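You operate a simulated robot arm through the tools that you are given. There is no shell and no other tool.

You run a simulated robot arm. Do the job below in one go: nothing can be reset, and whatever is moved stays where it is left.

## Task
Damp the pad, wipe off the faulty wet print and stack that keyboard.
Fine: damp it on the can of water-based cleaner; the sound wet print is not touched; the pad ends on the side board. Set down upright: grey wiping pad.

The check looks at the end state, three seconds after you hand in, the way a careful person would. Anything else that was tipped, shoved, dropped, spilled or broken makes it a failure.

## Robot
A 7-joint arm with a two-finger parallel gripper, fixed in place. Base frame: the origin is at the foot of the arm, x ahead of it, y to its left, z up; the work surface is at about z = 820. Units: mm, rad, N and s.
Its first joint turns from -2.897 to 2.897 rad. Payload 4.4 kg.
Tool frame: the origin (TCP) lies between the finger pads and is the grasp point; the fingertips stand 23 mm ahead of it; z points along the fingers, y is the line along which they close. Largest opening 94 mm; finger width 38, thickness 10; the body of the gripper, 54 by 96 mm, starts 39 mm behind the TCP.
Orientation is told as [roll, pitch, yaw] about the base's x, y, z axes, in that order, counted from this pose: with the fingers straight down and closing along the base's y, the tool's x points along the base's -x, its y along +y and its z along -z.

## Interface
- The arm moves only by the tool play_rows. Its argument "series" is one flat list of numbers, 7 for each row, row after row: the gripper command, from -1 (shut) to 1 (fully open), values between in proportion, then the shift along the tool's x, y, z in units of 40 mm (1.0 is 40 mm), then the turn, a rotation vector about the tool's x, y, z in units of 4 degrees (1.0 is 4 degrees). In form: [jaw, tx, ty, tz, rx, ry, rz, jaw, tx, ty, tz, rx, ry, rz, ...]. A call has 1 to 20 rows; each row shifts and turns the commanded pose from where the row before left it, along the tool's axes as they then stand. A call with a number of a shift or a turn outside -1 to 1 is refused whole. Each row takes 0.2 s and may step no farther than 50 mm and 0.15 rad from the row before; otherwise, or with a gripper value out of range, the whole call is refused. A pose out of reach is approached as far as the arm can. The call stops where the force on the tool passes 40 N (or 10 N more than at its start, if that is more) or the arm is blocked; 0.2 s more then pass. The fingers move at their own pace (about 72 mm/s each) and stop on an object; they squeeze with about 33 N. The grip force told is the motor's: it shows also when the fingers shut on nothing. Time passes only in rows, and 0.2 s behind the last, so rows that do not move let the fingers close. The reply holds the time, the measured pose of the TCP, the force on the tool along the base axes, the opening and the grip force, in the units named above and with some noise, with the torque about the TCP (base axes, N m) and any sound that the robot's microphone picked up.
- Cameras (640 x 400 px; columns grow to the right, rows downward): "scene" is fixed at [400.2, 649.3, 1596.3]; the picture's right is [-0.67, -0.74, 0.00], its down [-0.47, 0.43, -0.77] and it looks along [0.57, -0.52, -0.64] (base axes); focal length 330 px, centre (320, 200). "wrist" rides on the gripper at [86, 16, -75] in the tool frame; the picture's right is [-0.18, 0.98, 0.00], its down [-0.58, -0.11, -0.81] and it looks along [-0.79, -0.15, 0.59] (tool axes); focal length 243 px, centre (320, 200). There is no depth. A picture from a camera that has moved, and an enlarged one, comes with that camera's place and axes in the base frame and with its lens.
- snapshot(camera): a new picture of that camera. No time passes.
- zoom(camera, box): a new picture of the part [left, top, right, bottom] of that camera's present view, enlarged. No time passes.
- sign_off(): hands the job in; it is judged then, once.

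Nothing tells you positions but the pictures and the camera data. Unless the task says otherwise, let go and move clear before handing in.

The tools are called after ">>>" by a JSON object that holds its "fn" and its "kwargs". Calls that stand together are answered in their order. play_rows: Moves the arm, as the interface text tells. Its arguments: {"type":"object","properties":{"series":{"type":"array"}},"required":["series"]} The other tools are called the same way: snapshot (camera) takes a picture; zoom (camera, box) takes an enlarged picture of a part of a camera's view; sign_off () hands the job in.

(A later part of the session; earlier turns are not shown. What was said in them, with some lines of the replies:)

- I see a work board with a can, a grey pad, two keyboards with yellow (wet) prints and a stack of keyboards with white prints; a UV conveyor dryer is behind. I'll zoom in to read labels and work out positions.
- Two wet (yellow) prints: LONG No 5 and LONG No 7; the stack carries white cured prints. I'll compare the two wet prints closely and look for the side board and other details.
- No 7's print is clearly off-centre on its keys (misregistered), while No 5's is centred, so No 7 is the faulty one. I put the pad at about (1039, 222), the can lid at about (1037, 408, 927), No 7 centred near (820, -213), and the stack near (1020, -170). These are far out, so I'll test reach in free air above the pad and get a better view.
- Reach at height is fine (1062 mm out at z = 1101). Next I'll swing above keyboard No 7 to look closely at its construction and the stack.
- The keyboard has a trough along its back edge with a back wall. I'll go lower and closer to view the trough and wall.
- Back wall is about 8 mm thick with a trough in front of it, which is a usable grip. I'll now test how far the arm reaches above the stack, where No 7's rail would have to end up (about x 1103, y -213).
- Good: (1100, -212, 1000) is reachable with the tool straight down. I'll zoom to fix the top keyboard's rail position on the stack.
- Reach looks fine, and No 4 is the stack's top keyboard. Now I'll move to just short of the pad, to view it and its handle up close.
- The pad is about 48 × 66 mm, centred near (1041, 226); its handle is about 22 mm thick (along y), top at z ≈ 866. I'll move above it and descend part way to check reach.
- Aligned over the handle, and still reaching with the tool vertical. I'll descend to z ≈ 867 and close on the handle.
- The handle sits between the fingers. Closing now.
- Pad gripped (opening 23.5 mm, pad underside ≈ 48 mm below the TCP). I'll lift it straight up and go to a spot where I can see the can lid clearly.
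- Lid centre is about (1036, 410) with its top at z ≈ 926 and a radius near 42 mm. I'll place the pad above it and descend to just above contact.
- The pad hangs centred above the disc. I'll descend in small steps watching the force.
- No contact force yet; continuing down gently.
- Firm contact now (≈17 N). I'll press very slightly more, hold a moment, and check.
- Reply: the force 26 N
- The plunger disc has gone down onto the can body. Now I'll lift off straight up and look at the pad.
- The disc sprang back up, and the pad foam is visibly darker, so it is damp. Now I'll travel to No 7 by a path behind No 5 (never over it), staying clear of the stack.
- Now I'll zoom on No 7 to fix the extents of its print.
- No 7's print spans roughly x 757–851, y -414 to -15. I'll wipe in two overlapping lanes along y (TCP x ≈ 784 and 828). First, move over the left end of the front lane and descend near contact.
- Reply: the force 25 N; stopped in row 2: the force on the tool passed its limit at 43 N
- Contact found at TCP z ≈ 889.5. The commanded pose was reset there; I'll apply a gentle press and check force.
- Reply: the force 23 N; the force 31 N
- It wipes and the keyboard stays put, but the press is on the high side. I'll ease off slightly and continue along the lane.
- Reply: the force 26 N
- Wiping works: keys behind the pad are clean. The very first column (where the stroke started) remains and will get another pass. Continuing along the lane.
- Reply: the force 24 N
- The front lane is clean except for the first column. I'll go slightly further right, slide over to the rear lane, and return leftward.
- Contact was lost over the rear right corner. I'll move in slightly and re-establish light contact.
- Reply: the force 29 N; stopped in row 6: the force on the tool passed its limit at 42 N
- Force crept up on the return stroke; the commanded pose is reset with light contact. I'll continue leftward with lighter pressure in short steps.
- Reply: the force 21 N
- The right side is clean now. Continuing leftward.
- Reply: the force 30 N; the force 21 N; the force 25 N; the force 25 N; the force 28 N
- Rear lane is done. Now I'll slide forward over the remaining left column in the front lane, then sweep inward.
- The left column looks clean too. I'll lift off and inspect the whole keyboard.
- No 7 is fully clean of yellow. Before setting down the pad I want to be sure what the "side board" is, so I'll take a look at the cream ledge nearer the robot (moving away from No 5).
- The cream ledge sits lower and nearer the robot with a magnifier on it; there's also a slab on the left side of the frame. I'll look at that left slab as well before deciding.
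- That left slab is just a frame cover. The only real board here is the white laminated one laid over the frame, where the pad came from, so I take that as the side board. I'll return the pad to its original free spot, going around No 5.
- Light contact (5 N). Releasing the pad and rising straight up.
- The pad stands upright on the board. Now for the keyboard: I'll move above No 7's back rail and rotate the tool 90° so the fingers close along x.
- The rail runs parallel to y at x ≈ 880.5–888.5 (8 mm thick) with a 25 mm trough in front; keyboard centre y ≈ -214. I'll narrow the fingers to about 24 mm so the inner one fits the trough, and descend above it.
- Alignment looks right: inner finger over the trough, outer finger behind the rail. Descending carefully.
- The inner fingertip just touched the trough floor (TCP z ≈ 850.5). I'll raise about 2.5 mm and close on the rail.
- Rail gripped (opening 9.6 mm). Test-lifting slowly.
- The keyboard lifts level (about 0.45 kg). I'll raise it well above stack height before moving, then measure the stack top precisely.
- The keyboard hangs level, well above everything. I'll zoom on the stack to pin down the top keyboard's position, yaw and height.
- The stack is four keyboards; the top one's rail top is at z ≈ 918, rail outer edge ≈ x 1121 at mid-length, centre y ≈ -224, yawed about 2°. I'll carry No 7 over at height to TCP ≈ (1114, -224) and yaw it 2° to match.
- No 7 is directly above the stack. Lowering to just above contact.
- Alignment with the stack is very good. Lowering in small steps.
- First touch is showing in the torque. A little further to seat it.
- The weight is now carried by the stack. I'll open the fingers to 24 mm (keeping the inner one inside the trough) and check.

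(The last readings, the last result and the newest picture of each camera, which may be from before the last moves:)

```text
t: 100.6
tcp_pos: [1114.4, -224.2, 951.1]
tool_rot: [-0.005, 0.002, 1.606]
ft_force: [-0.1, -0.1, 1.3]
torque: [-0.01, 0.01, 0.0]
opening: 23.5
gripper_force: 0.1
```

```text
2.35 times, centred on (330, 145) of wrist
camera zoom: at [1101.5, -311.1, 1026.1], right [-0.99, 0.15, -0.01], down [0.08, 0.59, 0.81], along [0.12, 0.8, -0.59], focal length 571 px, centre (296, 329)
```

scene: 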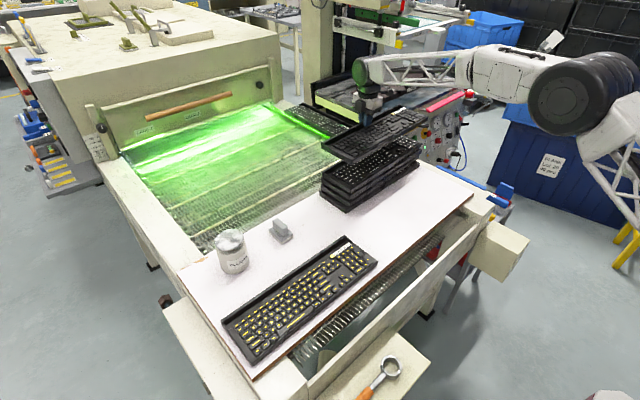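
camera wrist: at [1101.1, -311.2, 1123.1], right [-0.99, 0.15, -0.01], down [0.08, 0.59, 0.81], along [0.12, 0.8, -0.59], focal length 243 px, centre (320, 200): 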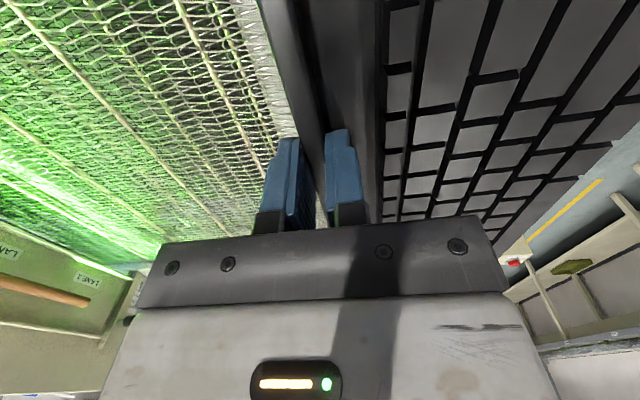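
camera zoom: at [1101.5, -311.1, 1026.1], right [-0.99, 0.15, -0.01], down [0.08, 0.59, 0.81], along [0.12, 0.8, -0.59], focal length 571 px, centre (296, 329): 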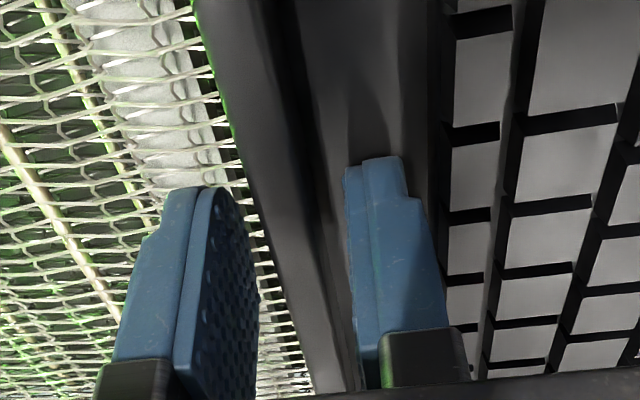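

Released and it sits flat on the stack. Rising straight up and backing away.

>>> {"fn": "play_rows", "kwargs": {"series": [-0.5, 0, 0, -0.15, 0, 0, 0, -0.5, 0, 0, -0.3, 0, 0, 0, -0.5, 0, 0, -0.6, 0, 0, 0, -0.5, 0, 0, -0.9, 0, 0, 0, -0.5, 0, 0, -0.9, 0, 0, 0, -0.5, 0, 0, -0.9, 0, 0, 0, -0.5, 0, 0.9, 0, 0, 0, 0, -0.5, 0, 0.9, 0, 0, 0, 0, -0.5, 0, 0.9, 0, 0, 0, 0, -0.5, 0, 0.9, 0, 0, 0, 0, -0.5, 0, 0.9, 0, 0, 0, 0, -0.5, 0, 0.9, 0, 0, 0, 0, -0.5, 0, 0.9, 0, 0, 0, 0, -0.5, 0, 0.9, 0, 0, 0, 0, -0.5, 0, 0.9, 0, 0, 0, 0, -0.5, 0, 0.9, 0, 0, 0, 0]}}

>>> {"fn": "snapshot", "kwargs": {"camera": "scene"}}

>>> {"fn": "zoom", "kwargs": {"camera": "scene", "box": [310, 110, 450, 225]}}

>>> {"fn": "zoom", "kwargs": {"camera": "scene", "box": [200, 200, 390, 370]}}

>>> {"fn": "zoom", "kwargs": {"camera": "scene", "box": [240, 200, 330, 260]}}

>>> {"fn": "snapshot", "kwargs": {"camera": "wrist"}}

```text
t: 104.0
tcp_pos: [754.7, -237.8, 1098.8]
tool_rot: [-0.005, 0.001, 1.606]
ft_force: [-0.5, 0.1, -0.4]
torque: [0.04, 0.02, -0.03]
opening: 23.8
gripper_force: 0.1
```

```text
taken
```

scene: 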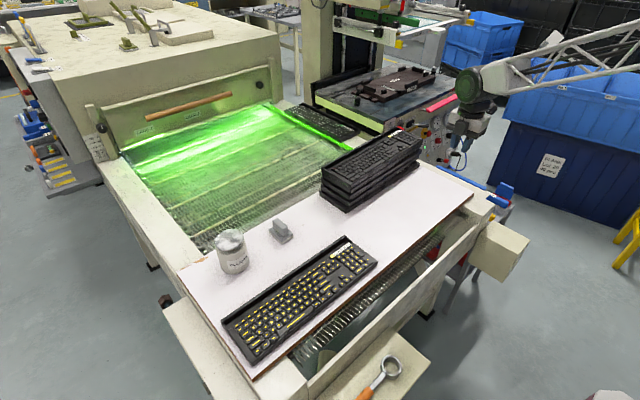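

```text
3.48 times, centred on (380, 168) of scene
camera zoom: at [400.2, 649.3, 1596.3], right [-0.67, -0.74, 0.0], down [-0.47, 0.43, -0.77], along [0.57, -0.52, -0.64], focal length 1149 px, centre (111, 313)
```

zoom: 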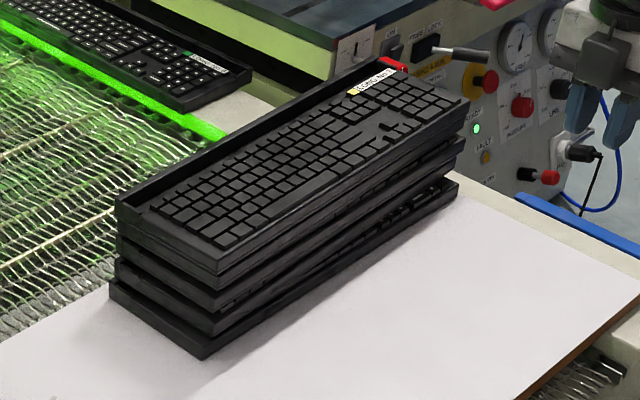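

```text
2.35 times, centred on (295, 285) of scene
camera zoom: at [400.2, 649.3, 1596.3], right [-0.67, -0.74, 0.0], down [-0.47, 0.43, -0.77], along [0.57, -0.52, -0.64], focal length 777 px, centre (379, 0)
```

zoom: 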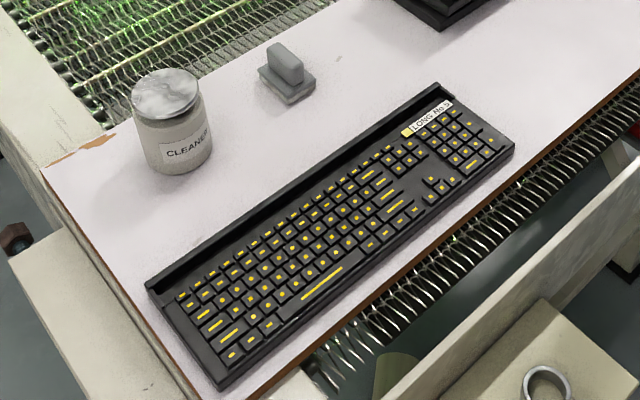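

```text
6.67 times, centred on (285, 230) of scene
camera zoom: at [400.2, 649.3, 1596.3], right [-0.67, -0.74, 0.0], down [-0.47, 0.43, -0.77], along [0.57, -0.52, -0.64], focal length 2202 px, centre (553, 0)
```

zoom: 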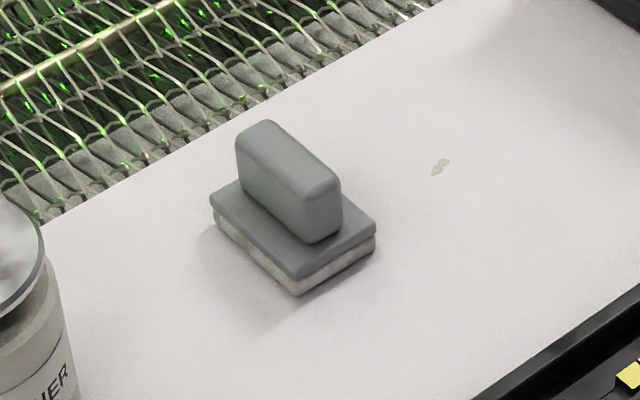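

```text
taken
camera wrist: at [741.6, -324.5, 1174.2], right [-0.99, 0.15, 0.0], down [0.08, 0.59, 0.81], along [0.12, 0.8, -0.59], focal length 243 px, centre (320, 200)
```

wrist: 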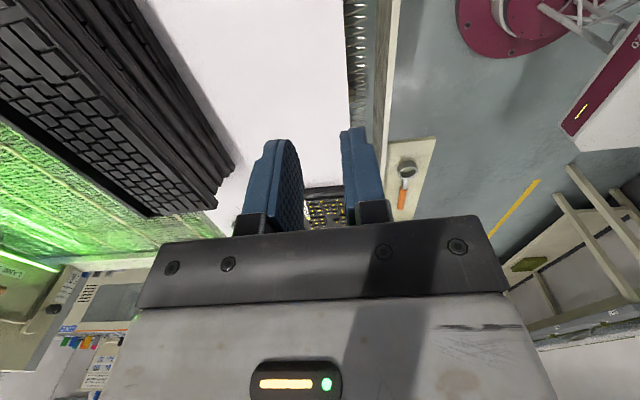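

Everything looks in place. One last close look at No 7 for any leftover print.

>>> {"fn": "zoom", "kwargs": {"camera": "scene", "box": [320, 120, 430, 190]}}

>>> {"fn": "zoom", "kwargs": {"camera": "wrist", "box": [0, 0, 250, 220]}}

```text
5.71 times, centred on (375, 155) of scene
camera zoom: at [400.2, 649.3, 1596.3], right [-0.67, -0.74, 0.0], down [-0.47, 0.43, -0.77], along [0.57, -0.52, -0.64], focal length 1887 px, centre (6, 457)
```

zoom: 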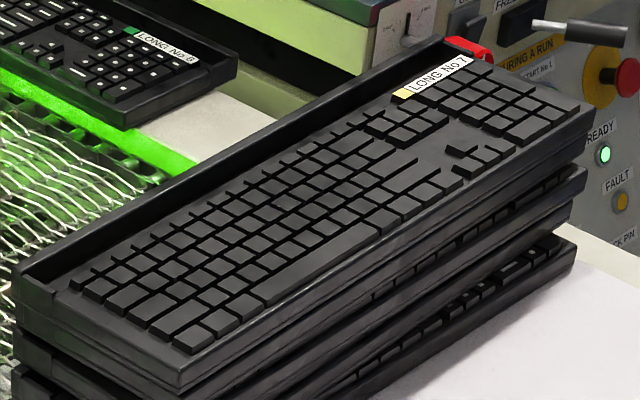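

```text
1.82 times, centred on (125, 110) of wrist
camera zoom: at [741.6, -324.5, 1174.2], right [-0.99, 0.15, 0.0], down [0.08, 0.59, 0.81], along [0.12, 0.8, -0.59], focal length 441 px, centre (674, 364)
```

zoom: 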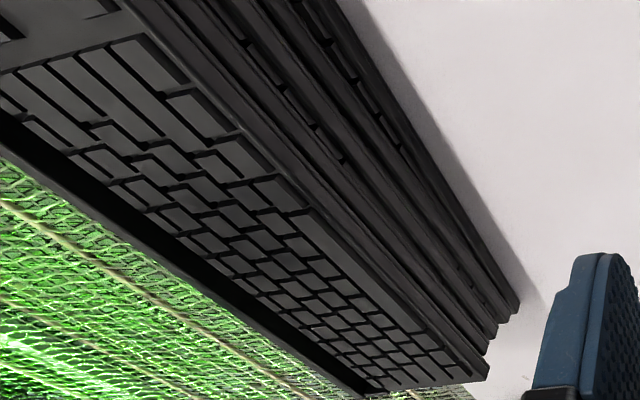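

>>> {"fn": "zoom", "kwargs": {"camera": "wrist", "box": [130, 150, 210, 215]}}

>>> {"fn": "zoom", "kwargs": {"camera": "scene", "box": [325, 150, 375, 190]}}

```text
6.15 times, centred on (170, 182) of wrist
camera zoom: at [741.6, -324.5, 1174.2], right [-0.99, 0.15, 0.0], down [0.08, 0.59, 0.81], along [0.12, 0.8, -0.59], focal length 1493 px, centre (1243, 308)
```

zoom: 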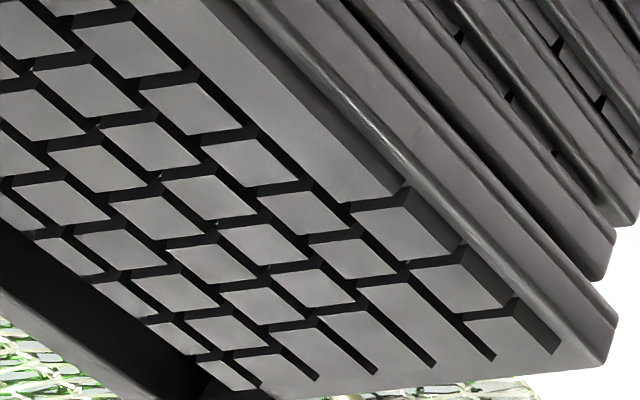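

```text
10.00 times, centred on (350, 170) of scene
camera zoom: at [400.2, 649.3, 1596.3], right [-0.67, -0.74, 0.0], down [-0.47, 0.43, -0.77], along [0.57, -0.52, -0.64], focal length 3302 px, centre (20, 500)
```

zoom: 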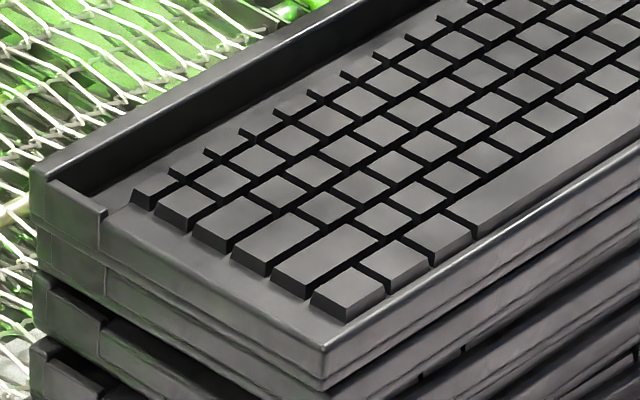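

No 7 is fully wiped and sits flat on the stack. No 5's print is intact, the can is in place, the pad stands upright on the white board, and the arm is clear with the gripper empty. Handing in.

>>> {"fn": "sign_off", "kwargs": {}}

```text
The job is handed in.
```

I've handed in the job: keyboard LONG No 7 is wiped and stacked, and the pad is back on the board. The result of the check hasn't come back.

- **Faulty print:** I took No 7 as the faulty one because its yellow print sat off-centre on the keys, while No 5's was centred.
- **Damping:** I pressed the grey pad onto the can marked CLEANER. Its plunger disc went down and sprang back, and the pad's foam turned visibly darker.
- **Wiping:** I wiped No 7 in two overlapping lanes, then went back over its left column. Close-up pictures show no yellow left on the keys.
- **Stacking:** I lifted No 7 by its back rail and set it flat on the four stacked keyboards, in line with the top one.
- **Sound print:** No 5 was never touched, and I kept the wet pad from passing over it.
- **Pad:** It stands upright on the white board, about a centimetre from where it started.

**Uncertain:** nothing in the scene is labelled "side board". I took it to be the white laminated board the pad started on. The other candidates were a lower cream ledge with a ring-shaped, orange-handled tool on it and a cover on the left of the frame.

The can ended where it started, and I saw nothing tipped or knocked out of place. The arm is clear of everything and the gripper is empty.
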